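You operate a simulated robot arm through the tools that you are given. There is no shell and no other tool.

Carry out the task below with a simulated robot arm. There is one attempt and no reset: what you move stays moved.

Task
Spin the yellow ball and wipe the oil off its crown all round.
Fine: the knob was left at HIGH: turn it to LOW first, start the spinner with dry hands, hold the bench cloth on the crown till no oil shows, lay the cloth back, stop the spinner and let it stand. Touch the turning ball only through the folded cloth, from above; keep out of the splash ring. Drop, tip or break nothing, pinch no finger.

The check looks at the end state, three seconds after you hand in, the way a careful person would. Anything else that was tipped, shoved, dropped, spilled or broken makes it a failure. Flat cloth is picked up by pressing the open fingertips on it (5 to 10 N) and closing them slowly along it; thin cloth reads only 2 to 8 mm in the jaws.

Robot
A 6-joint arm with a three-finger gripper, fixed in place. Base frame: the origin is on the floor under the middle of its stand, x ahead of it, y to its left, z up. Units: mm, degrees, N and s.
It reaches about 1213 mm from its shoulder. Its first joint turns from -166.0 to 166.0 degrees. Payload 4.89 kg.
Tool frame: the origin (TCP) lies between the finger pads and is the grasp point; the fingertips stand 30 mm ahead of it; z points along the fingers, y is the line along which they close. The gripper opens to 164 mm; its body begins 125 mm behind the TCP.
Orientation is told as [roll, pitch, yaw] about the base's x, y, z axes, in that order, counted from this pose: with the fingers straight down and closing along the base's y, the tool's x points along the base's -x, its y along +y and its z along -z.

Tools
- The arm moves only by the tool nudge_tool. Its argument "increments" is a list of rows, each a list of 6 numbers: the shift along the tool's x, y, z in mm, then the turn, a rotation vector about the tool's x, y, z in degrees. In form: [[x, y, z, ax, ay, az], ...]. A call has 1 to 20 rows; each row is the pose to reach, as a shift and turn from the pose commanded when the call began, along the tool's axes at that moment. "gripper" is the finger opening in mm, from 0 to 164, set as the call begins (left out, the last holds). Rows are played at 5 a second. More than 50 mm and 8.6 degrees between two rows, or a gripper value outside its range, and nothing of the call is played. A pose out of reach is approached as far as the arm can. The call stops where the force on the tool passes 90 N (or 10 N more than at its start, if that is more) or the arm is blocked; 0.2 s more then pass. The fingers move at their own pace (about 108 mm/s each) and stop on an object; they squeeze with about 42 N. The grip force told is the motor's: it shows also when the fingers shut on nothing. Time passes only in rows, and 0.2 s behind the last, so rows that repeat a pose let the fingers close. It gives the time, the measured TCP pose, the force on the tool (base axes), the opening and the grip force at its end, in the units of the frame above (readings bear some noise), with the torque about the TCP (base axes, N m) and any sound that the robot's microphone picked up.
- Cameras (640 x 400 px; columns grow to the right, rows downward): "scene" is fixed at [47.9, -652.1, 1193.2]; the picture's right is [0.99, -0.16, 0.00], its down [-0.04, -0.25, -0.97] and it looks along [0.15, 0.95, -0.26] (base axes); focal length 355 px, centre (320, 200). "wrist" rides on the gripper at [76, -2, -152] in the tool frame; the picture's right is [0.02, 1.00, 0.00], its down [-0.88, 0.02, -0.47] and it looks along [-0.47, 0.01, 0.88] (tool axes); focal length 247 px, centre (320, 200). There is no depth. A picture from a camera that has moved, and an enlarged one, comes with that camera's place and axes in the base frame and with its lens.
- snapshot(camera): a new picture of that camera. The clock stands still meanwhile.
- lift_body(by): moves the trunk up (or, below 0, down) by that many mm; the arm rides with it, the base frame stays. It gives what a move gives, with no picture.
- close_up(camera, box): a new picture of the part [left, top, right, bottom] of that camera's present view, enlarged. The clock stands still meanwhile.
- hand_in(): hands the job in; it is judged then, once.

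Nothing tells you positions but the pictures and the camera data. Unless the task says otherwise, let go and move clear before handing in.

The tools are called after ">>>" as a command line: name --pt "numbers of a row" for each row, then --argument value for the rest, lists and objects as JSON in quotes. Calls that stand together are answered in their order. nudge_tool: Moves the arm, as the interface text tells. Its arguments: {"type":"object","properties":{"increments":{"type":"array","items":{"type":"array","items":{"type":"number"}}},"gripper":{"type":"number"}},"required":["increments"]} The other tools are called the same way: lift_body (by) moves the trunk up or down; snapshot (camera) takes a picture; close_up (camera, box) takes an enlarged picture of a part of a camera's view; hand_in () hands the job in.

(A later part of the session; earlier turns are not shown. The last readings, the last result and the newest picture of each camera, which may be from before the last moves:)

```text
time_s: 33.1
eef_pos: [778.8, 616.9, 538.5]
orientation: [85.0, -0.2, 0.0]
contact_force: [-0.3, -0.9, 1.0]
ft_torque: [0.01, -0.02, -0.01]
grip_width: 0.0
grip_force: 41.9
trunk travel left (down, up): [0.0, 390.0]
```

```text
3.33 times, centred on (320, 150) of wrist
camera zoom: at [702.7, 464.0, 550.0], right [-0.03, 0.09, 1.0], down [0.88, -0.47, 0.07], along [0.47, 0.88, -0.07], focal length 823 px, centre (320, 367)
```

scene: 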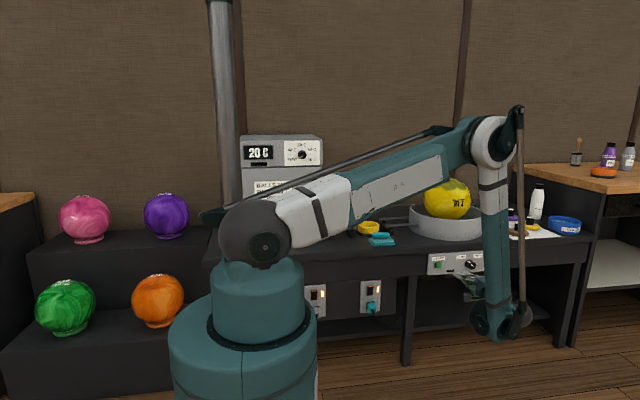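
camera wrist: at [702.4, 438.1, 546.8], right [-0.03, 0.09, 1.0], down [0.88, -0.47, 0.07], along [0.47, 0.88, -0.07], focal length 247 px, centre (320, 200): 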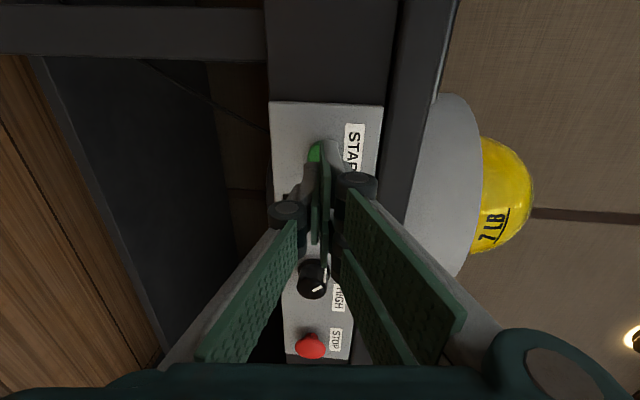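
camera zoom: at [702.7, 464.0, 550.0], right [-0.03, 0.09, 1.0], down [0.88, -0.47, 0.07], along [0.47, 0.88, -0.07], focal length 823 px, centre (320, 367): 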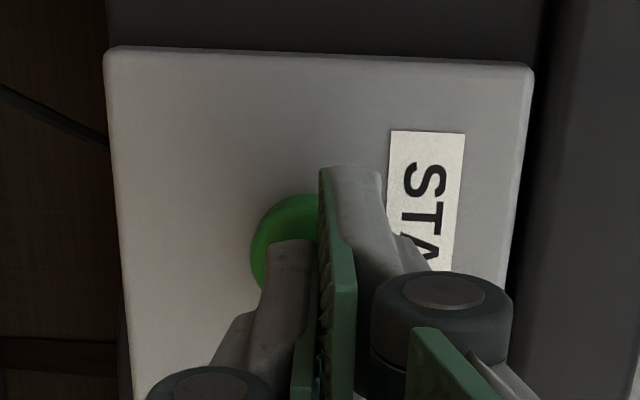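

The fingertip would land a bit off-centre on START. I'll shift a few mm and advance in small steps.

>>> nudge_tool --pt "-6 2 0 0 0 0" --pt "-6 2 5 0 0 0" --pt "-6 2 8 0 0 0" --pt "-6 2 8 0 0 0"

>>> close_up --camera "wrist" --box '[240, 90, 400, 210]'

```text
time_s: 34.1
eef_pos: [785.9, 623.7, 540.6]
orientation: [84.9, -0.3, 0.0]
contact_force: [0.0, -1.3, 0.8]
ft_torque: [0.02, -0.03, 0.01]
grip_width: 0.0
grip_force: 41.6
trunk travel left (down, up): [0.0, 390.0]
heard: click
```

```text
3.33 times, centred on (320, 150) of wrist
camera zoom: at [709.0, 472.1, 551.8], right [-0.03, 0.09, 1.0], down [0.88, -0.47, 0.07], along [0.47, 0.88, -0.07], focal length 823 px, centre (320, 367)
```

zoom: 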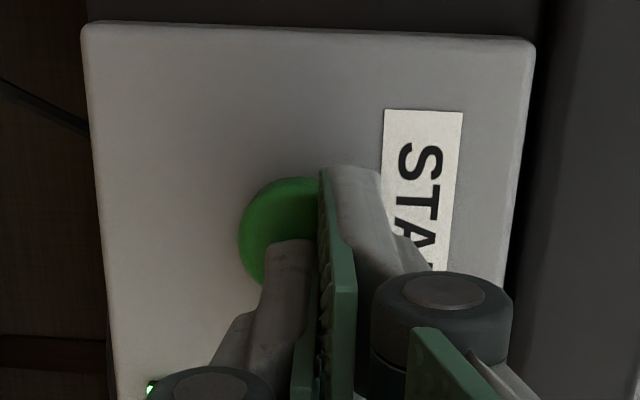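

A click was heard and the panel indicator seems to glow green. I'll back off and check that the ball is turning.

>>> nudge_tool --pt "0 0 -10 0 0 0" --pt "0 0 -25 0 0 0" --pt "0 0 -50 0 0 0" --pt "-15 0 -80 0 0 0" --pt "-35 0 -120 0 0 0" --pt "-60 0 -150 0 0 0" --pt "-60 0 -150 0 0 0"

>>> snapshot --camera "wrist"

>>> close_up --camera "scene" --box '[405, 165, 525, 290]'

```text
time_s: 35.7
eef_pos: [848.3, 476.7, 554.6]
orientation: [84.8, -0.3, 0.1]
contact_force: [0.4, -0.6, -0.3]
ft_torque: [-0.01, -0.01, -0.02]
grip_width: 0.1
grip_force: 41.9
trunk travel left (down, up): [0.0, 390.0]
```

```text
taken
camera wrist: at [770.9, 323.3, 565.5], right [-0.03, 0.09, 1.0], down [0.88, -0.47, 0.07], along [0.47, 0.88, -0.07], focal length 247 px, centre (320, 200)
```

wrist: 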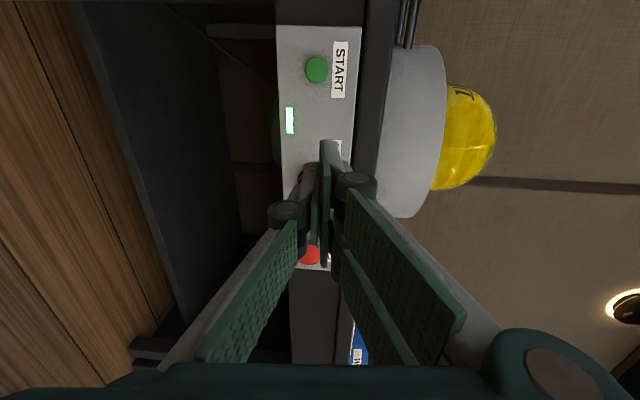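

```text
3.20 times, centred on (465, 228) of scene
camera zoom: at [47.9, -652.1, 1193.2], right [0.99, -0.16, 0.0], down [-0.04, -0.25, -0.97], along [0.15, 0.95, -0.26], focal length 1136 px, centre (-144, 112)
```

zoom: 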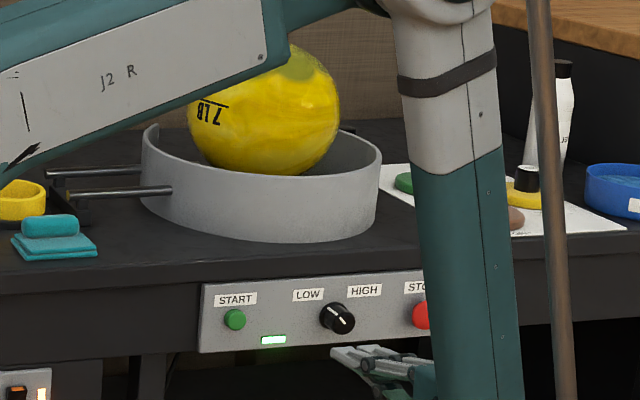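

The indicator is green, the ball is turning and the knob is on LOW. Now I'll rise away from the panel and point the tool down to fetch the cloth.

>>> nudge_tool --pt "0 33 -8 7 0 0" --pt "0 66 -16 14 0 0" --pt "0 99 -24 21 0 0" --pt "0 132 -32 28 0 0" --pt "10 165 -40 35 0 0" --pt "25 198 -48 42 0 0" --pt "45 231 -56 49 0 0" --pt "65 264 -64 56 0 0" --pt "90 297 -72 63 0 0" --pt "110 330 -80 70 0 0" --pt "130 360 -86 77 0 0" --pt "148 388 -92 84.8 0 0" --pt "148 388 -92 84.8 0 0" --gripper 110

```text
time_s: 38.5
eef_pos: [695.6, 416.9, 948.7]
orientation: [0.0, -0.4, 0.1]
contact_force: [-0.5, 0.1, 0.8]
ft_torque: [0.08, 0.14, 0.0]
grip_width: 110.2
grip_force: 0.0
trunk travel left (down, up): [0.0, 390.0]
```

The tool points down again. I'll move above the cloth roll, near (537, 740), and take a close look from above.

>>> nudge_tool --pt "16 36 0 0 0 0" --pt "34 72 0 0 0 0" --pt "52 108 0 0 0 0" --pt "70 144 0 0 0 0" --pt "88 180 0 0 0 0" --pt "106 216 0 0 0 0" --pt "124 252 0 0 0 0" --pt "142 288 0 0 0 0" --pt "159 323 10 0 0 0" --pt "159 323 50 0 0 0" --pt "159 323 95 0 0 0" --pt "159 323 140 0 0 0" --pt "159 323 149 0 0 0" --pt "159 323 149 0 0 0"

>>> snapshot --camera "wrist"

>>> snapshot --camera "scene"

```text
time_s: 41.5
eef_pos: [536.7, 740.8, 798.3]
orientation: [0.1, -0.3, 0.0]
contact_force: [-0.6, 0.4, 0.7]
ft_torque: [-0.05, 0.03, 0.0]
grip_width: 109.9
grip_force: 0.1
trunk travel left (down, up): [0.0, 390.0]
```

```text
taken
camera wrist: at [458.6, 737.8, 949.9], right [-0.02, 1.0, 0.0], down [0.88, 0.02, 0.48], along [0.48, 0.01, -0.88], focal length 247 px, centre (320, 200)
```

wrist: 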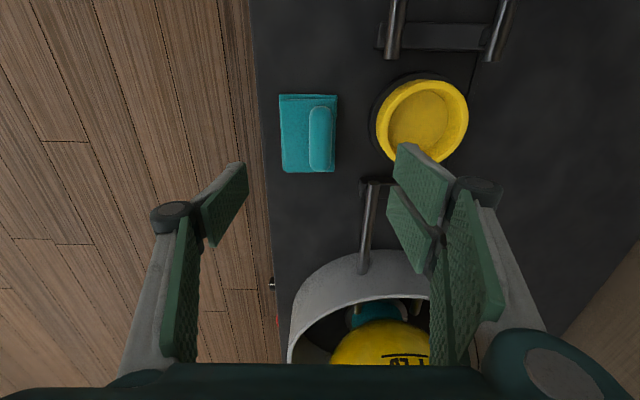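

```text
taken
```

scene: 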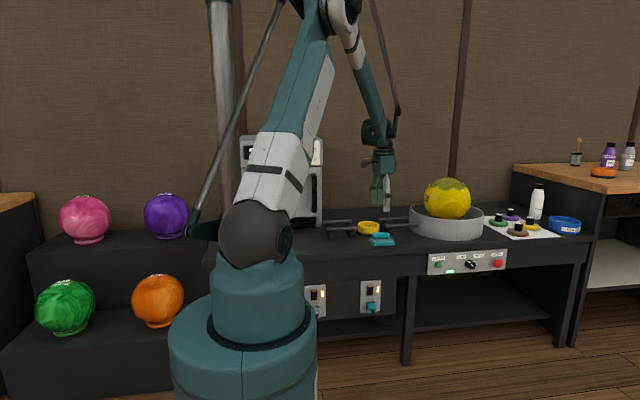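

>>> close_up --camera "wrist" --box '[240, 70, 480, 220]'

>>> close_up --camera "scene" --box '[340, 165, 440, 255]'

```text
2.67 times, centred on (360, 145) of wrist
camera zoom: at [458.6, 737.8, 949.9], right [-0.02, 1.0, 0.0], down [0.88, 0.02, 0.48], along [0.48, 0.01, -0.88], focal length 659 px, centre (213, 347)
```

zoom: 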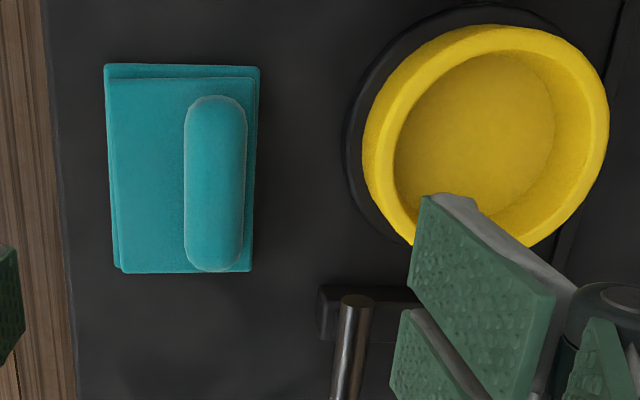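

```text
4.44 times, centred on (390, 210) of scene
camera zoom: at [47.9, -652.1, 1193.2], right [0.99, -0.16, 0.0], down [-0.04, -0.25, -0.97], along [0.15, 0.95, -0.26], focal length 1578 px, centre (9, 156)
```

zoom: 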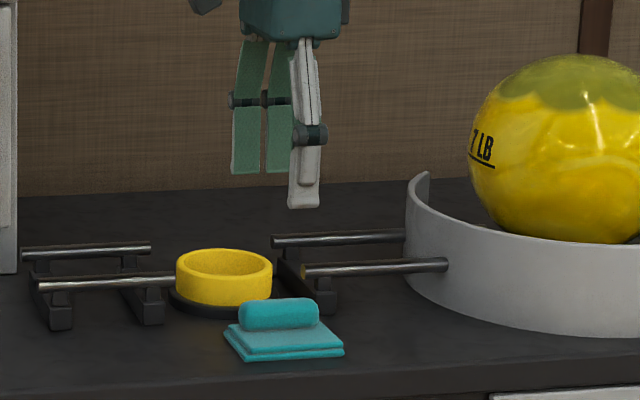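

The roll centre is near (541, 740) with its top at about z ≈ 645. I'll narrow the fingers to 60 mm and descend partway over the roll.

>>> nudge_tool --pt "-4 0 35 0 0 0" --pt "-4 0 70 0 0 0" --pt "-4 0 100 0 0 0" --pt "-4 0 118 0 0 0" --pt "-4 0 128 0 0 0" --pt "-4 0 128 0 0 0" --gripper 62

>>> close_up --camera "scene" --box '[340, 190, 430, 255]'

>>> snapshot --camera "wrist"

```text
time_s: 42.9
eef_pos: [540.1, 740.9, 671.0]
orientation: [0.2, -0.3, 0.1]
contact_force: [-0.1, 0.1, 1.2]
ft_torque: [0.03, -0.02, 0.03]
grip_width: 62.2
grip_force: 0.1
trunk travel left (down, up): [0.0, 390.0]
```

```text
6.15 times, centred on (385, 222) of scene
camera zoom: at [47.9, -652.1, 1193.2], right [0.99, -0.16, 0.0], down [-0.04, -0.25, -0.97], along [0.15, 0.95, -0.26], focal length 2185 px, centre (-80, 62)
```

zoom: 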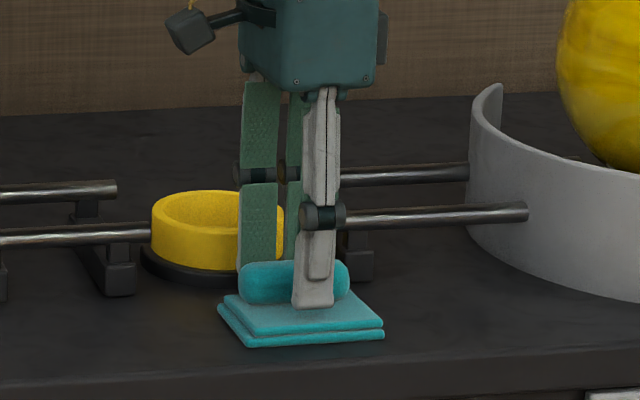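

```text
taken
camera wrist: at [463.5, 738.9, 822.2], right [-0.02, 1.0, 0.0], down [0.88, 0.02, 0.48], along [0.48, 0.01, -0.88], focal length 247 px, centre (320, 200)
```

wrist: 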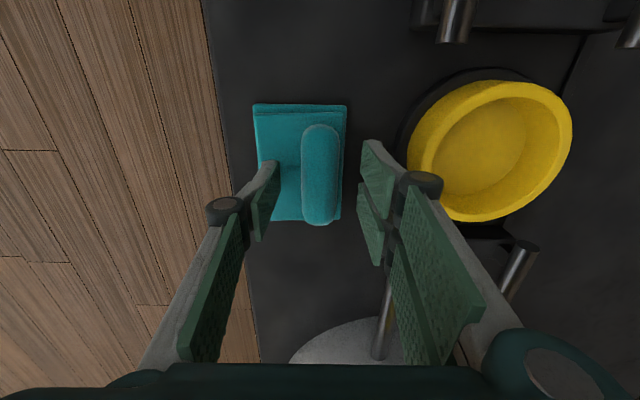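

The tips are level with the roll's middle and straddle it with the roll centred. I'll lower about 10 mm and then close on the roll.

>>> nudge_tool --pt "-1 0 4 0 0 0" --pt "-1 0 8 0 0 0" --pt "-1 0 10 0 0 0" --pt "-1 0 10 0 0 0"

>>> close_up --camera "scene" --box '[340, 190, 430, 255]'

```text
time_s: 43.9
eef_pos: [542.7, 740.9, 660.8]
orientation: [0.2, -0.3, 0.0]
contact_force: [0.3, -3.9, 19.8]
ft_torque: [-0.86, 0.08, -0.03]
grip_width: 65.5
grip_force: 3.2
trunk travel left (down, up): [0.0, 390.0]
```

```text
6.15 times, centred on (385, 222) of scene
camera zoom: at [47.9, -652.1, 1193.2], right [0.99, -0.16, 0.0], down [-0.04, -0.25, -0.97], along [0.15, 0.95, -0.26], focal length 2185 px, centre (-80, 62)
```

zoom: 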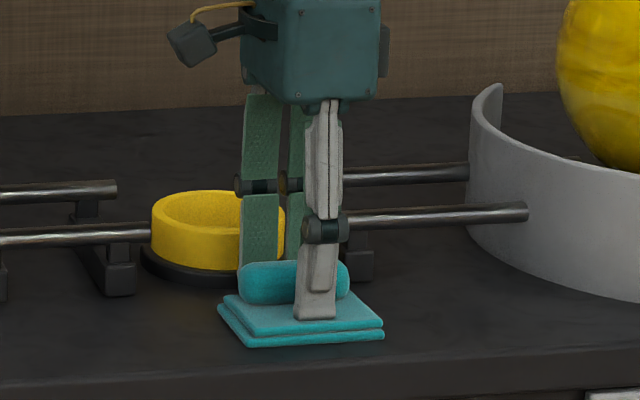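

The finger already touches the pad (20 N). I'll lift about 3 mm and close on the roll.

>>> nudge_tool --pt "0 0 -2 0 0 0" --pt "0 0 -3.5 0 0 0" --pt "0 0 -3.5 0 0 0"

>>> nudge_tool --pt "0 0 0 0 0 0" --pt "0 0 0 0 0 0" --pt "0 0 0 0 0 0" --pt "0 0 0 0 0 0" --gripper 15

>>> close_up --camera "scene" --box '[340, 190, 430, 255]'

>>> snapshot --camera "wrist"

```text
time_s: 44.7
eef_pos: [544.1, 743.0, 663.4]
orientation: [0.1, -0.3, 0.1]
contact_force: [-0.4, 0.1, -0.2]
ft_torque: [0.01, 0.03, 0.03]
grip_width: 62.2
grip_force: 0.0
trunk travel left (down, up): [0.0, 390.0]
```

```text
time_s: 45.7
eef_pos: [544.1, 741.0, 664.6]
orientation: [0.2, -0.3, 0.0]
contact_force: [0.1, -0.5, -0.4]
ft_torque: [0.0, 0.03, 0.01]
grip_width: 26.9
grip_force: 42.4
trunk travel left (down, up): [0.0, 390.0]
```

```text
6.15 times, centred on (385, 222) of scene
camera zoom: at [47.9, -652.1, 1193.2], right [0.99, -0.16, 0.0], down [-0.04, -0.25, -0.97], along [0.15, 0.95, -0.26], focal length 2185 px, centre (-80, 62)
```

zoom: 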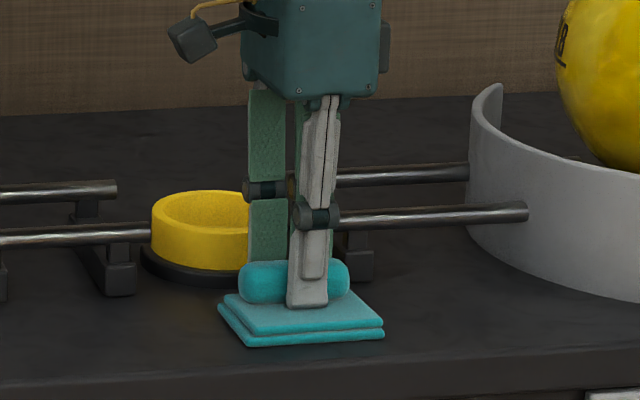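

```text
taken
camera wrist: at [465.7, 739.6, 815.8], right [-0.02, 1.0, 0.0], down [0.88, 0.02, 0.48], along [0.48, 0.01, -0.88], focal length 247 px, centre (320, 200)
```

wrist: 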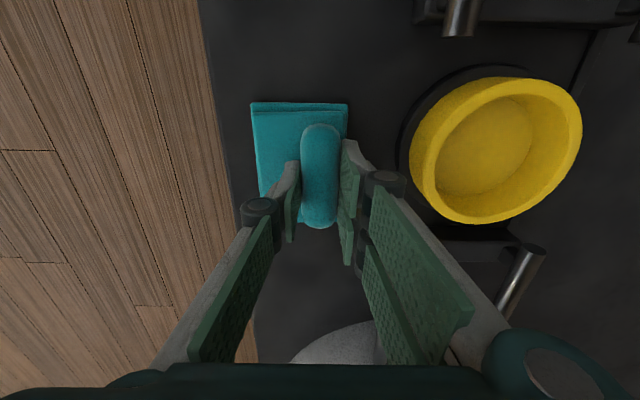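

The roll is gripped at 27 mm. I'll lift slowly and check that the whole cloth comes along.

>>> nudge_tool --pt "0 0 -5 0 0 0" --pt "0 0 -12 0 0 0" --pt "0 0 -25 0 0 0" --pt "0 0 -45 0 0 0" --pt "0 0 -70 0 0 0" --pt "0 0 -70 0 0 0"

>>> close_up --camera "scene" --box '[340, 170, 430, 255]'

>>> snapshot --camera "wrist"

```text
time_s: 47.1
eef_pos: [543.2, 742.0, 734.4]
orientation: [0.1, -0.3, -0.1]
contact_force: [-0.1, 0.3, -0.3]
ft_torque: [-0.03, 0.03, -0.01]
grip_width: 26.7
grip_force: 41.9
trunk travel left (down, up): [0.0, 390.0]
```

```text
4.71 times, centred on (385, 212) of scene
camera zoom: at [47.9, -652.1, 1193.2], right [0.99, -0.16, 0.0], down [-0.04, -0.25, -0.97], along [0.15, 0.95, -0.26], focal length 1671 px, centre (14, 141)
```

zoom: 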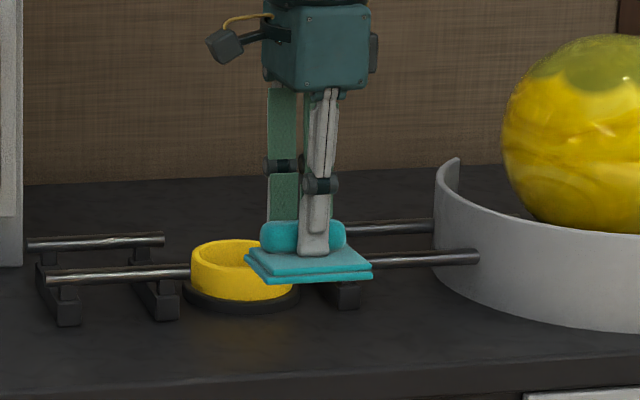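

```text
taken
camera wrist: at [465.1, 739.4, 886.4], right [-0.02, 1.0, 0.0], down [0.88, 0.02, 0.48], along [0.48, 0.01, -0.88], focal length 247 px, centre (320, 200)
```

wrist: 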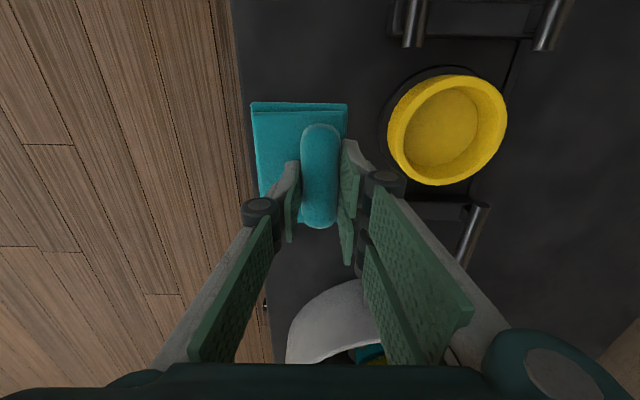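

The whole cloth came up as one piece. To reach over the ball I'll raise the trunk by 210 mm, which also lifts the cloth clear.

>>> lift_body --by 210

>>> snapshot --camera "scene"

```text
time_s: 49.4
eef_pos: [542.7, 741.0, 944.7]
orientation: [0.1, -0.3, 0.0]
contact_force: [-0.5, 0.5, 0.0]
ft_torque: [0.02, 0.0, -0.01]
grip_width: 26.7
grip_force: 42.5
trunk travel left (down, up): [-210.0, 180.0]
```

```text
taken
```

scene: 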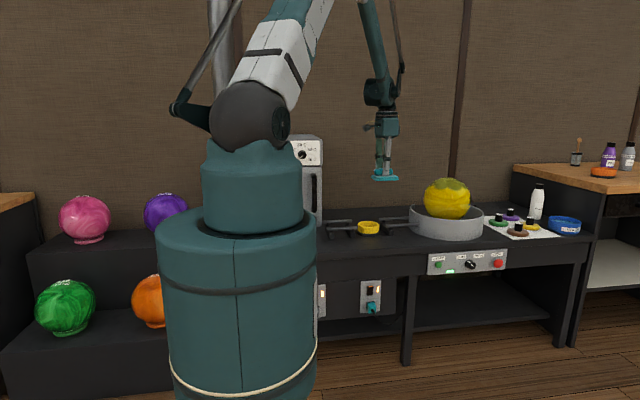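

I'll move nearer the ball at a safe height to refine its position.

>>> nudge_tool --pt "-20 5 -14 0 0 0" --pt "-55 10 -28 0 0 0" --pt "-90 15 -42 0 0 0" --pt "-125 20 -56 0 0 0" --pt "-160 25 -56 0 0 0" --pt "-160 25 -56 0 0 0"

>>> snapshot --camera "wrist"

>>> close_up --camera "scene" --box '[380, 130, 500, 240]'

```text
time_s: 50.8
eef_pos: [700.9, 768.3, 1000.5]
orientation: [0.0, -0.3, -0.1]
contact_force: [0.1, 0.3, -0.6]
ft_torque: [0.01, 0.05, 0.02]
grip_width: 26.8
grip_force: 42.0
trunk travel left (down, up): [-210.0, 180.0]
```

```text
taken
camera wrist: at [624.1, 765.5, 1153.4], right [-0.02, 1.0, 0.0], down [0.88, 0.02, 0.48], along [0.48, 0.01, -0.88], focal length 247 px, centre (320, 200)
```

wrist: 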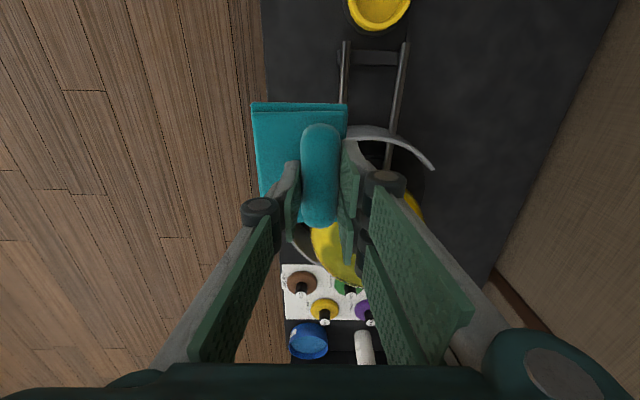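

```text
3.64 times, centred on (440, 185) of scene
camera zoom: at [47.9, -652.1, 1193.2], right [0.99, -0.16, 0.0], down [-0.04, -0.25, -0.97], along [0.15, 0.95, -0.26], focal length 1291 px, centre (-116, 254)
```

zoom: 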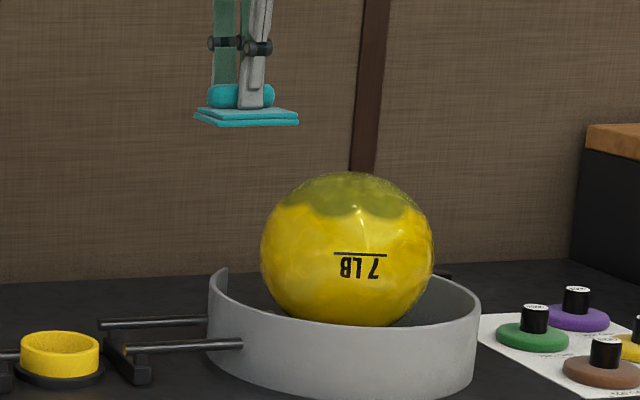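

I place the ball centre near (906, 867, 751), crown top near z = 859. I'll hover above it with the tool tilted 8° outward so it stays within reach.

>>> nudge_tool --pt "-37 16 0 -1.1 -1.15 0" --pt "-74 31 0 -2.2 -2.3 0" --pt "-111 47 6 -3.3 -3.45 0" --pt "-148 63 15 -4.4 -4.6 0" --pt "-184 78 30 -5.58 -5.74 0" --pt "-184 78 30 -5.58 -5.74 0"

>>> snapshot --camera "wrist"

>>> snapshot --camera "scene"

```text
time_s: 52.2
eef_pos: [886.0, 845.4, 971.1]
orientation: [5.8, -6.1, -0.3]
contact_force: [0.3, -0.1, -1.2]
ft_torque: [-0.02, 0.11, 0.0]
grip_width: 26.8
grip_force: 42.5
trunk travel left (down, up): [-210.0, 180.0]
```

```text
taken
camera wrist: at [794.7, 827.3, 1113.4], right [-0.03, 1.0, 0.1], down [0.83, -0.03, 0.56], along [0.56, 0.09, -0.82], focal length 247 px, centre (320, 200)
```

wrist: 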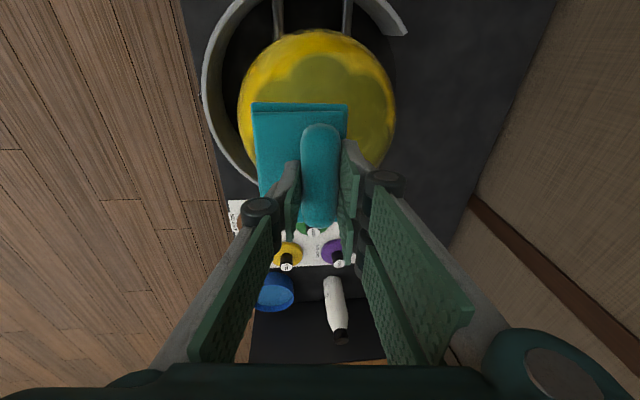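

```text
taken
```

scene: 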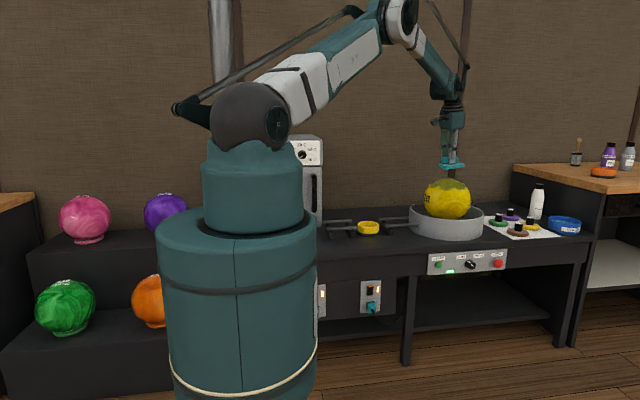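

The cloth hovers above the crown. I'll descend along the tool axis to just above contact.

>>> nudge_tool --pt "0 0 15 0 0 0" --pt "0 0 30 0 0 0" --pt "0 0 42 0 0 0" --pt "0 0 42 0 0 0"

>>> close_up --camera "scene" --box '[390, 140, 500, 240]'

```text
time_s: 53.2
eef_pos: [890.0, 848.9, 931.0]
orientation: [5.7, -6.0, -0.4]
contact_force: [0.7, -0.5, -0.2]
ft_torque: [-0.04, 0.04, 0.0]
grip_width: 27.1
grip_force: 42.3
trunk travel left (down, up): [-210.0, 180.0]
```

```text
4.00 times, centred on (445, 190) of scene
camera zoom: at [47.9, -652.1, 1193.2], right [0.99, -0.16, 0.0], down [-0.04, -0.25, -0.97], along [0.15, 0.95, -0.26], focal length 1420 px, centre (-180, 240)
```

zoom: 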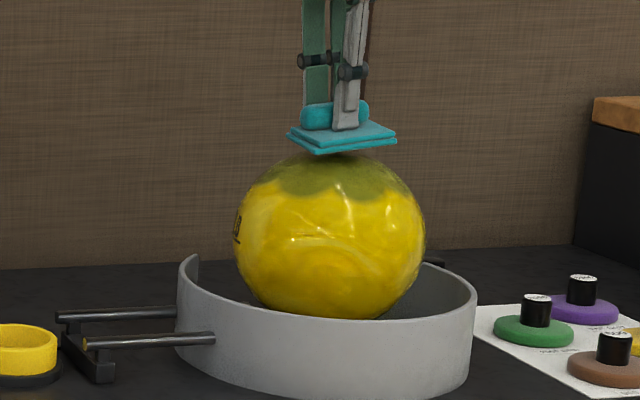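

Almost touching. I'll step down in small increments and watch the force.

>>> nudge_tool --pt "0 0 3 0 0 0" --pt "0 0 6 0 0 0" --pt "0 0 9 0 0 0" --pt "0 0 12 0 0 0"

```text
time_s: 54.2
eef_pos: [891.5, 848.3, 918.5]
orientation: [5.8, -6.1, -0.3]
contact_force: [-0.9, 0.0, -0.7]
ft_torque: [0.01, 0.0, -0.01]
grip_width: 26.5
grip_force: 41.2
trunk travel left (down, up): [-210.0, 180.0]
```

>>> nudge_tool --pt "0 0 2 0 0 0" --pt "0 0 4 0 0 0" --pt "0 0 4 0 0 0"

>>> close_up --camera "scene" --box '[410, 150, 480, 220]'

```text
time_s: 55.0
eef_pos: [892.4, 849.9, 915.1]
orientation: [5.7, -6.0, -0.4]
contact_force: [-0.3, -0.2, 0.1]
ft_torque: [0.03, 0.0, 0.02]
grip_width: 27.1
grip_force: 42.6
trunk travel left (down, up): [-210.0, 180.0]
```

```text
5.71 times, centred on (445, 185) of scene
camera zoom: at [47.9, -652.1, 1193.2], right [0.99, -0.16, 0.0], down [-0.04, -0.25, -0.97], along [0.15, 0.95, -0.26], focal length 2029 px, centre (-394, 286)
```

zoom: 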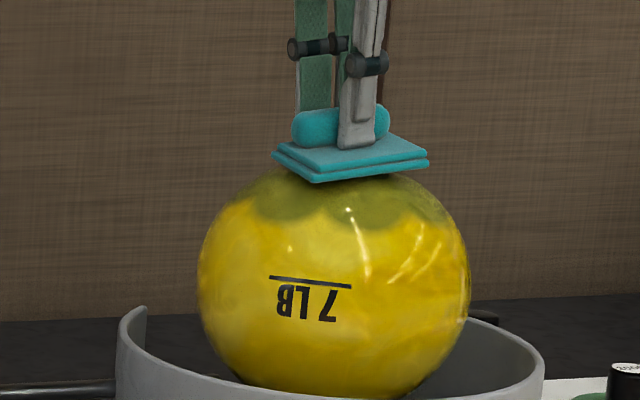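

>>> nudge_tool --pt "0 0 1.5 0 0 0" --pt "0 0 3 0 0 0" --pt "0 0 3 0 0 0"

```text
time_s: 55.8
eef_pos: [893.1, 850.3, 914.5]
orientation: [5.8, -6.1, -0.3]
contact_force: [1.1, -6.6, 19.0]
ft_torque: [-0.26, 0.11, 0.07]
grip_width: 27.0
grip_force: 42.1
trunk travel left (down, up): [-210.0, 180.0]
```

Contact at about 19 N. I'll ease off slightly and hold for a few seconds while the ball turns.

>>> nudge_tool --pt "0 0 -0.8 0 0 0" --pt "0 0 -0.8 0 0 0" --pt "0 0 -0.8 0 0 0" --pt "0 0 -0.8 0 0 0" --pt "0 0 -0.8 0 0 0" --pt "0 0 -0.8 0 0 0" --pt "0 0 -0.8 0 0 0" --pt "0 0 -0.8 0 0 0" --pt "0 0 -0.8 0 0 0" --pt "0 0 -0.8 0 0 0"

>>> close_up --camera "scene" --box '[410, 150, 480, 220]'

>>> snapshot --camera "wrist"

```text
time_s: 57.6
eef_pos: [890.9, 849.0, 919.7]
orientation: [5.8, -6.2, -0.3]
contact_force: [5.5, 2.6, 49.3]
ft_torque: [-0.36, -0.12, 0.12]
grip_width: 26.7
grip_force: 42.6
trunk travel left (down, up): [-210.0, 180.0]
stopped in row 9: the force on the tool passed its limit at 98 N (the readings are from after the stop); the commanded pose is now the measured one
```

```text
5.71 times, centred on (445, 185) of scene
camera zoom: at [47.9, -652.1, 1193.2], right [0.99, -0.16, 0.0], down [-0.04, -0.25, -0.97], along [0.15, 0.95, -0.26], focal length 2029 px, centre (-394, 286)
```

zoom: 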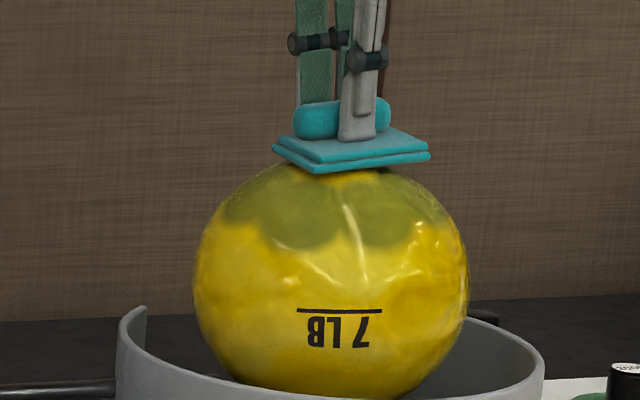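

```text
taken
camera wrist: at [798.7, 832.2, 1061.3], right [-0.03, 0.99, 0.1], down [0.82, -0.03, 0.57], along [0.57, 0.1, -0.82], focal length 247 px, centre (320, 200)
```

wrist: 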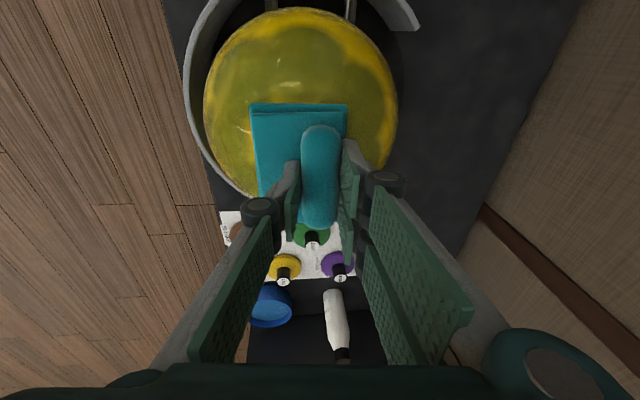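

The force jumped to 98 N and the ball seems to have been pushed out of place in its cup. I'll lift off at once and look.

>>> nudge_tool --pt "0 0 -12 0 0 0" --pt "0 0 -30 0 0 0" --pt "0 0 -50 0 0 0"

>>> close_up --camera "scene" --box '[390, 140, 500, 240]'

>>> snapshot --camera "wrist"

```text
time_s: 58.4
eef_pos: [888.1, 846.6, 961.5]
orientation: [5.6, -6.0, -0.3]
contact_force: [1.2, -0.1, -1.2]
ft_torque: [-0.07, 0.08, -0.02]
grip_width: 26.8
grip_force: 42.2
trunk travel left (down, up): [-210.0, 180.0]
```

```text
4.00 times, centred on (445, 190) of scene
camera zoom: at [47.9, -652.1, 1193.2], right [0.99, -0.16, 0.0], down [-0.04, -0.25, -0.97], along [0.15, 0.95, -0.26], focal length 1420 px, centre (-180, 240)
```

zoom: 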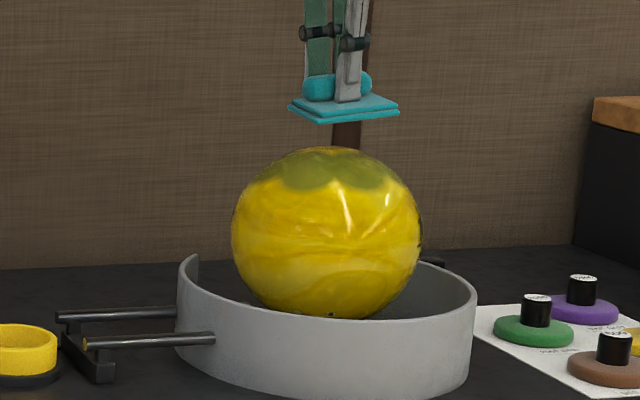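

```text
taken
camera wrist: at [795.6, 829.8, 1104.8], right [-0.03, 1.0, 0.1], down [0.83, -0.03, 0.56], along [0.56, 0.09, -0.82], focal length 247 px, centre (320, 200)
```

wrist: 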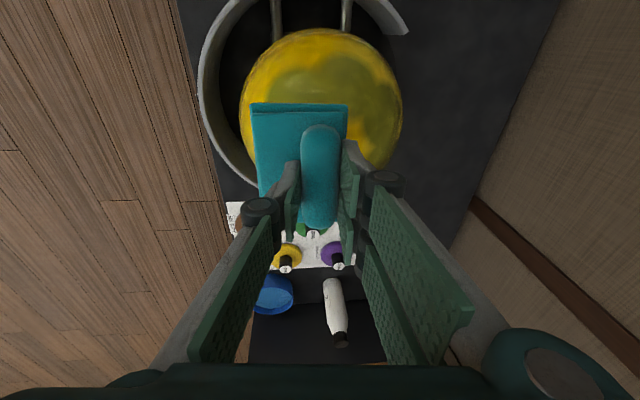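

>>> nudge_tool --pt "0 0 -5 0 0 0" --pt "0 0 -5 0 0 0"

>>> close_up --camera "scene" --box '[390, 140, 500, 240]'

>>> nudge_tool --pt "0 0 0 0 0 0" --pt "0 0 0 0 0 0"

>>> close_up --camera "scene" --box '[390, 140, 500, 240]'

>>> nudge_tool --pt "0 0 0 0 0 0" --pt "0 0 0 0 0 0"

>>> close_up --camera "scene" --box '[390, 140, 500, 240]'

```text
time_s: 59.0
eef_pos: [887.9, 846.5, 967.6]
orientation: [5.6, -6.2, -0.3]
contact_force: [-0.4, 0.1, -0.1]
ft_torque: [-0.01, 0.0, -0.02]
grip_width: 26.9
grip_force: 42.1
trunk travel left (down, up): [-210.0, 180.0]
```

```text
4.00 times, centred on (445, 190) of scene
camera zoom: at [47.9, -652.1, 1193.2], right [0.99, -0.16, 0.0], down [-0.04, -0.25, -0.97], along [0.15, 0.95, -0.26], focal length 1420 px, centre (-180, 240)
```

zoom: 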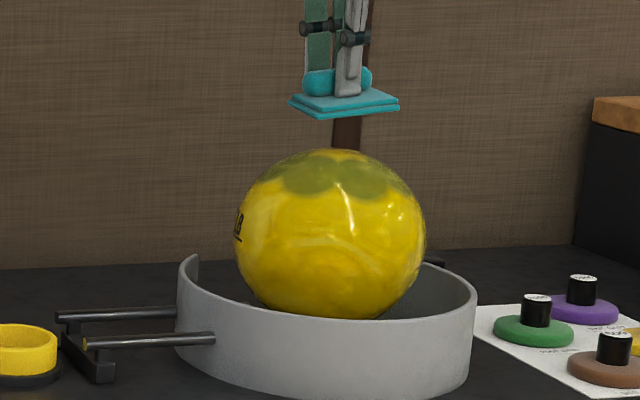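

```text
time_s: 59.6
eef_pos: [887.7, 846.3, 968.6]
orientation: [5.7, -6.1, -0.4]
contact_force: [-1.1, 0.7, 0.3]
ft_torque: [-0.03, 0.02, 0.0]
grip_width: 27.0
grip_force: 42.0
trunk travel left (down, up): [-210.0, 180.0]
```

```text
4.00 times, centred on (445, 190) of scene
camera zoom: at [47.9, -652.1, 1193.2], right [0.99, -0.16, 0.0], down [-0.04, -0.25, -0.97], along [0.15, 0.95, -0.26], focal length 1420 px, centre (-180, 240)
```

zoom: 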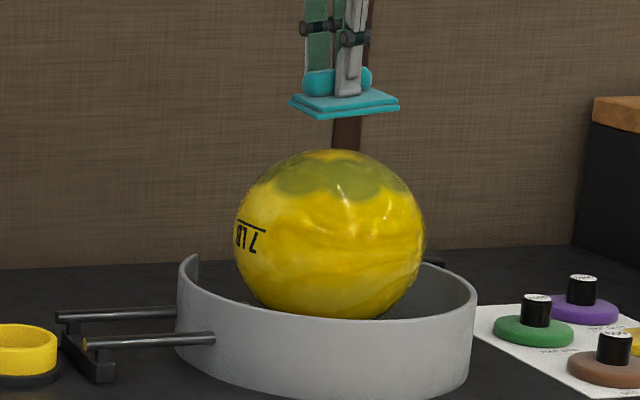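

```text
time_s: 60.2
eef_pos: [886.3, 844.7, 969.1]
orientation: [5.7, -6.1, -0.3]
contact_force: [-0.4, -0.2, -0.4]
ft_torque: [-0.03, 0.02, -0.01]
grip_width: 26.8
grip_force: 42.4
trunk travel left (down, up): [-210.0, 180.0]
```

```text
4.00 times, centred on (445, 190) of scene
camera zoom: at [47.9, -652.1, 1193.2], right [0.99, -0.16, 0.0], down [-0.04, -0.25, -0.97], along [0.15, 0.95, -0.26], focal length 1420 px, centre (-180, 240)
```

zoom: 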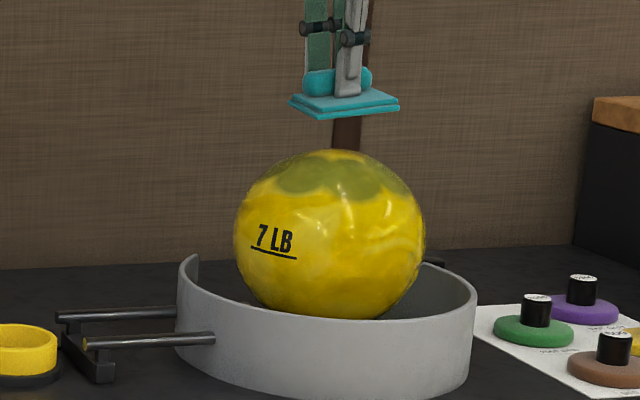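

The ball has settled back in its seat and turns steadily, and a clean patch now shows at the pole. I'll look at the oil pattern more closely before pressing more lightly.

>>> close_up --camera "scene" --box '[420, 170, 475, 205]'

>>> close_up --camera "wrist" --box '[220, 10, 420, 200]'

```text
11.43 times, centred on (448, 188) of scene
camera zoom: at [47.9, -652.1, 1193.2], right [0.99, -0.16, 0.0], down [-0.04, -0.25, -0.97], along [0.15, 0.95, -0.26], focal length 4058 px, centre (-1137, 343)
```

zoom: 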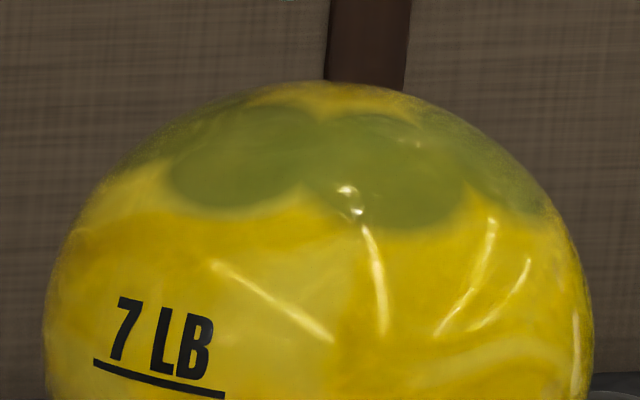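

```text
2.11 times, centred on (320, 105) of wrist
camera zoom: at [794.6, 828.8, 1110.7], right [-0.03, 1.0, 0.1], down [0.83, -0.03, 0.56], along [0.56, 0.09, -0.82], focal length 520 px, centre (320, 400)
```

zoom: 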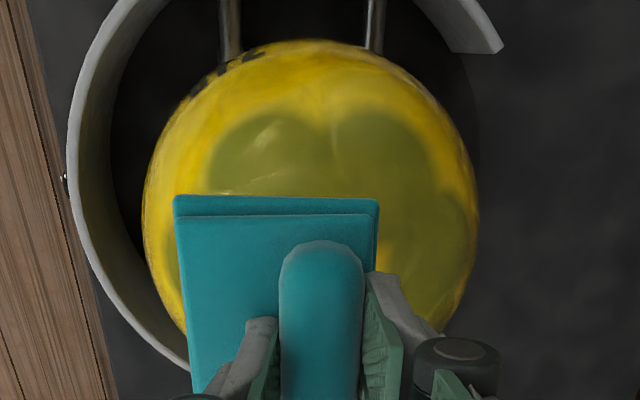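

The oil left is a ring of spots about 35° from the pole, and the pole spot is gone. I'll hover with the tool tilted 35° from the robot's side and then press only lightly.

>>> nudge_tool --pt "15 -14 5 -3.7 -3.8 0" --pt "30 -28 11 -7.4 -7.6 0" --pt "45 -43 16 -11.1 -11.5 0" --pt "60 -57 22 -14.8 -15.3 0" --pt "75 -71 27 -18.5 -19.1 0" --pt "75 -71 27 -18.5 -19.1 0"

>>> close_up --camera "scene" --box '[380, 120, 500, 240]'

>>> snapshot --camera "wrist"

```text
time_s: 61.6
eef_pos: [815.1, 779.4, 925.7]
orientation: [25.8, -24.3, -5.6]
contact_force: [-0.4, 0.2, -0.4]
ft_torque: [-0.03, 0.0, 0.01]
grip_width: 26.9
grip_force: 42.0
trunk travel left (down, up): [-210.0, 180.0]
```

```text
3.33 times, centred on (440, 180) of scene
camera zoom: at [47.9, -652.1, 1193.2], right [0.99, -0.16, 0.0], down [-0.04, -0.25, -0.97], along [0.15, 0.95, -0.26], focal length 1184 px, centre (-80, 267)
```

zoom: 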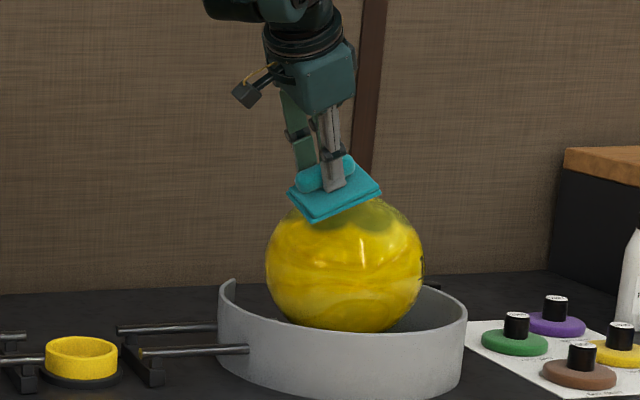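

```text
taken
camera wrist: at [683.0, 722.5, 1018.9], right [-0.11, 0.92, 0.39], down [0.6, -0.25, 0.76], along [0.79, 0.32, -0.52], focal length 247 px, centre (320, 200)
```

wrist: 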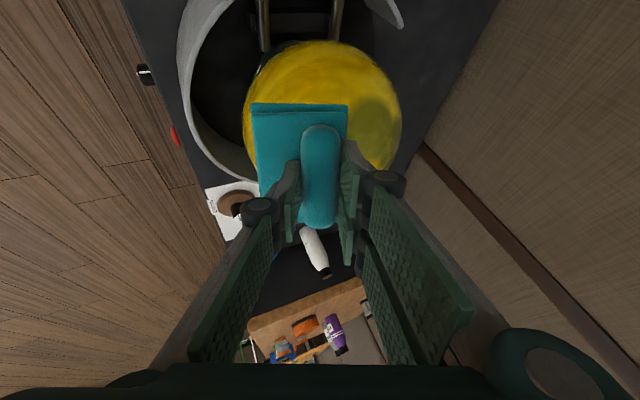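

Positioned facing the ball at 35°. I'll advance to near contact, then creep in.

>>> nudge_tool --pt "0 0 15 0 0 0" --pt "0 0 30 0 0 0" --pt "0 0 38 0 0 0" --pt "0 0 38 0 0 0"

>>> close_up --camera "scene" --box '[390, 140, 500, 240]'

```text
time_s: 62.6
eef_pos: [831.9, 792.4, 895.9]
orientation: [25.7, -24.4, -5.5]
contact_force: [1.0, -0.6, -1.1]
ft_torque: [0.01, -0.01, -0.03]
grip_width: 26.8
grip_force: 41.8
trunk travel left (down, up): [-210.0, 180.0]
```

```text
4.00 times, centred on (445, 190) of scene
camera zoom: at [47.9, -652.1, 1193.2], right [0.99, -0.16, 0.0], down [-0.04, -0.25, -0.97], along [0.15, 0.95, -0.26], focal length 1420 px, centre (-180, 240)
```

zoom: 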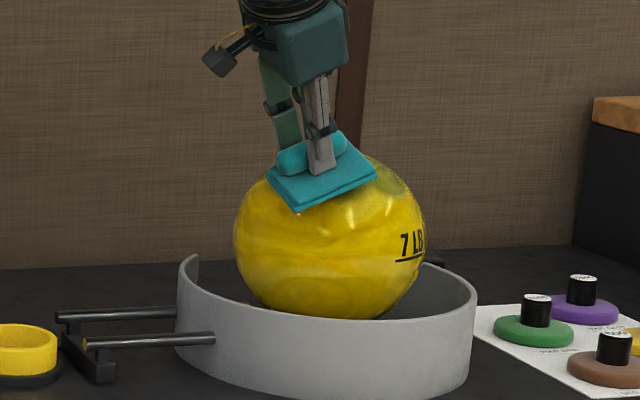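

>>> nudge_tool --pt "0 0 2 0 0 0" --pt "0 0 4 0 0 0" --pt "0 0 6 0 0 0"

```text
time_s: 63.4
eef_pos: [833.7, 794.3, 890.8]
orientation: [25.8, -24.5, -5.6]
contact_force: [0.1, -0.5, -0.3]
ft_torque: [0.02, -0.02, 0.02]
grip_width: 26.9
grip_force: 42.1
trunk travel left (down, up): [-210.0, 180.0]
```

>>> nudge_tool --pt "0 0 1.5 0 0 0" --pt "0 0 3 0 0 0"

>>> nudge_tool --pt "0 0 1 0 0 0"

```text
time_s: 64.0
eef_pos: [835.1, 795.6, 888.5]
orientation: [25.9, -24.5, -5.6]
contact_force: [0.3, -0.7, -0.9]
ft_torque: [0.01, 0.0, -0.02]
grip_width: 26.7
grip_force: 41.9
trunk travel left (down, up): [-210.0, 180.0]
```

```text
time_s: 64.4
eef_pos: [835.7, 796.8, 887.0]
orientation: [25.6, -24.4, -5.5]
contact_force: [-0.2, -0.3, -0.1]
ft_torque: [-0.02, -0.01, 0.0]
grip_width: 26.9
grip_force: 41.8
trunk travel left (down, up): [-210.0, 180.0]
```

>>> nudge_tool --pt "0 0 1 0 0 0"

>>> nudge_tool --pt "0 0 1 0 0 0"

```text
time_s: 64.8
eef_pos: [835.7, 797.0, 887.1]
orientation: [25.7, -24.4, -5.7]
contact_force: [0.4, -0.1, -0.3]
ft_torque: [-0.03, 0.02, 0.02]
grip_width: 26.9
grip_force: 42.5
trunk travel left (down, up): [-210.0, 180.0]
```

```text
time_s: 65.2
eef_pos: [836.4, 798.0, 885.8]
orientation: [25.7, -24.4, -5.6]
contact_force: [0.0, 0.0, -1.4]
ft_torque: [0.02, -0.01, 0.02]
grip_width: 26.8
grip_force: 41.7
trunk travel left (down, up): [-210.0, 180.0]
```

>>> nudge_tool --pt "0 0 1 0 0 0"

>>> nudge_tool --pt "0 0 1 0 0 0"

>>> close_up --camera "scene" --box '[410, 150, 480, 220]'

```text
time_s: 65.6
eef_pos: [836.2, 797.1, 885.2]
orientation: [25.8, -24.6, -5.7]
contact_force: [-0.8, -0.3, 0.0]
ft_torque: [0.03, 0.04, 0.04]
grip_width: 27.0
grip_force: 42.4
trunk travel left (down, up): [-210.0, 180.0]
```

```text
time_s: 66.0
eef_pos: [837.5, 798.8, 885.5]
orientation: [25.8, -24.4, -5.6]
contact_force: [-3.3, -5.6, 8.9]
ft_torque: [0.24, 0.05, 0.16]
grip_width: 26.8
grip_force: 41.8
trunk travel left (down, up): [-210.0, 180.0]
```

```text
5.71 times, centred on (445, 185) of scene
camera zoom: at [47.9, -652.1, 1193.2], right [0.99, -0.16, 0.0], down [-0.04, -0.25, -0.97], along [0.15, 0.95, -0.26], focal length 2029 px, centre (-394, 286)
```

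zoom: 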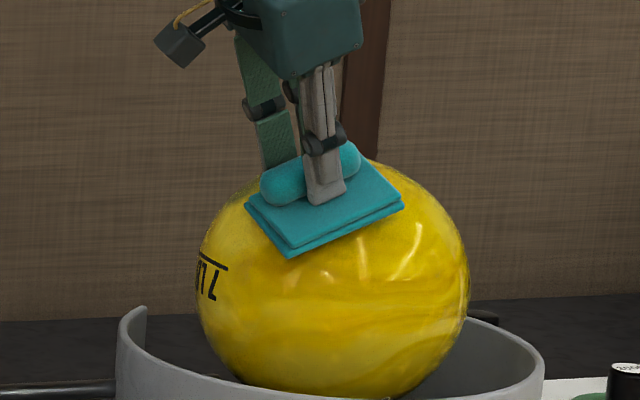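

Light contact at about 11 N. I'll hold in short intervals and monitor the force.

>>> nudge_tool --pt "0 0 0 0 0 0"

>>> nudge_tool --pt "0 0 0 0 0 0"

>>> close_up --camera "scene" --box '[410, 150, 480, 220]'

```text
time_s: 66.4
eef_pos: [837.6, 797.7, 885.6]
orientation: [25.8, -24.4, -5.8]
contact_force: [-0.1, -7.0, 7.1]
ft_torque: [0.07, -0.06, -0.04]
grip_width: 26.9
grip_force: 41.7
trunk travel left (down, up): [-210.0, 180.0]
```

```text
time_s: 66.8
eef_pos: [837.1, 797.7, 885.1]
orientation: [25.8, -24.4, -5.7]
contact_force: [-3.8, -11.2, 14.7]
ft_torque: [-0.13, -0.53, -0.37]
grip_width: 26.8
grip_force: 42.3
trunk travel left (down, up): [-210.0, 180.0]
```

```text
5.71 times, centred on (445, 185) of scene
camera zoom: at [47.9, -652.1, 1193.2], right [0.99, -0.16, 0.0], down [-0.04, -0.25, -0.97], along [0.15, 0.95, -0.26], focal length 2029 px, centre (-394, 286)
```

zoom: 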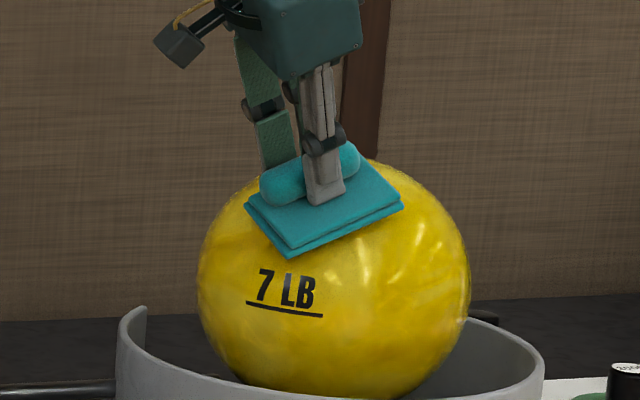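

>>> nudge_tool --pt "0 0 -1 0 0 0"

>>> nudge_tool --pt "0 0 0 0 0 0"

>>> close_up --camera "scene" --box '[410, 150, 480, 220]'

>>> nudge_tool --pt "0 0 0 0 0 0"

>>> close_up --camera "scene" --box '[410, 150, 480, 220]'

```text
time_s: 67.2
eef_pos: [836.2, 798.2, 885.3]
orientation: [25.8, -24.4, -5.5]
contact_force: [-2.2, -4.7, 5.7]
ft_torque: [-0.09, -0.06, -0.05]
grip_width: 26.9
grip_force: 42.9
trunk travel left (down, up): [-210.0, 180.0]
```

```text
time_s: 67.6
eef_pos: [836.9, 798.7, 884.9]
orientation: [25.9, -24.3, -5.6]
contact_force: [0.5, -2.5, 1.7]
ft_torque: [0.05, 0.05, 0.0]
grip_width: 27.0
grip_force: 41.5
trunk travel left (down, up): [-210.0, 180.0]
```

```text
5.71 times, centred on (445, 185) of scene
camera zoom: at [47.9, -652.1, 1193.2], right [0.99, -0.16, 0.0], down [-0.04, -0.25, -0.97], along [0.15, 0.95, -0.26], focal length 2029 px, centre (-394, 286)
```

zoom: 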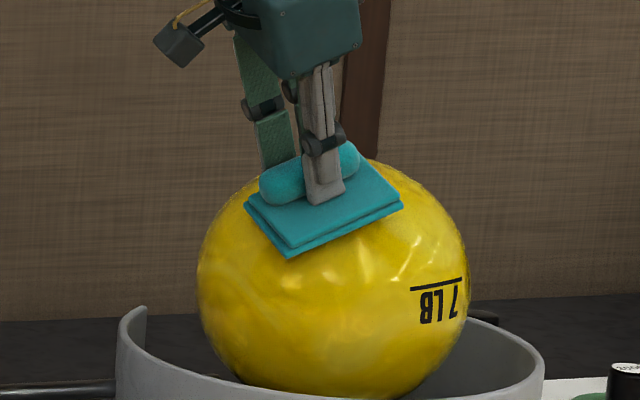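

```text
time_s: 68.0
eef_pos: [836.6, 797.4, 884.5]
orientation: [25.8, -24.4, -5.7]
contact_force: [-0.8, -1.9, 2.2]
ft_torque: [-0.08, 0.03, -0.04]
grip_width: 26.9
grip_force: 41.8
trunk travel left (down, up): [-210.0, 180.0]
```

```text
5.71 times, centred on (445, 185) of scene
camera zoom: at [47.9, -652.1, 1193.2], right [0.99, -0.16, 0.0], down [-0.04, -0.25, -0.97], along [0.15, 0.95, -0.26], focal length 2029 px, centre (-394, 286)
```

zoom: 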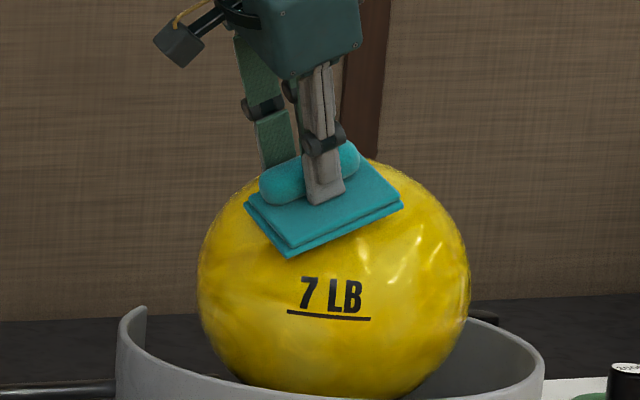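

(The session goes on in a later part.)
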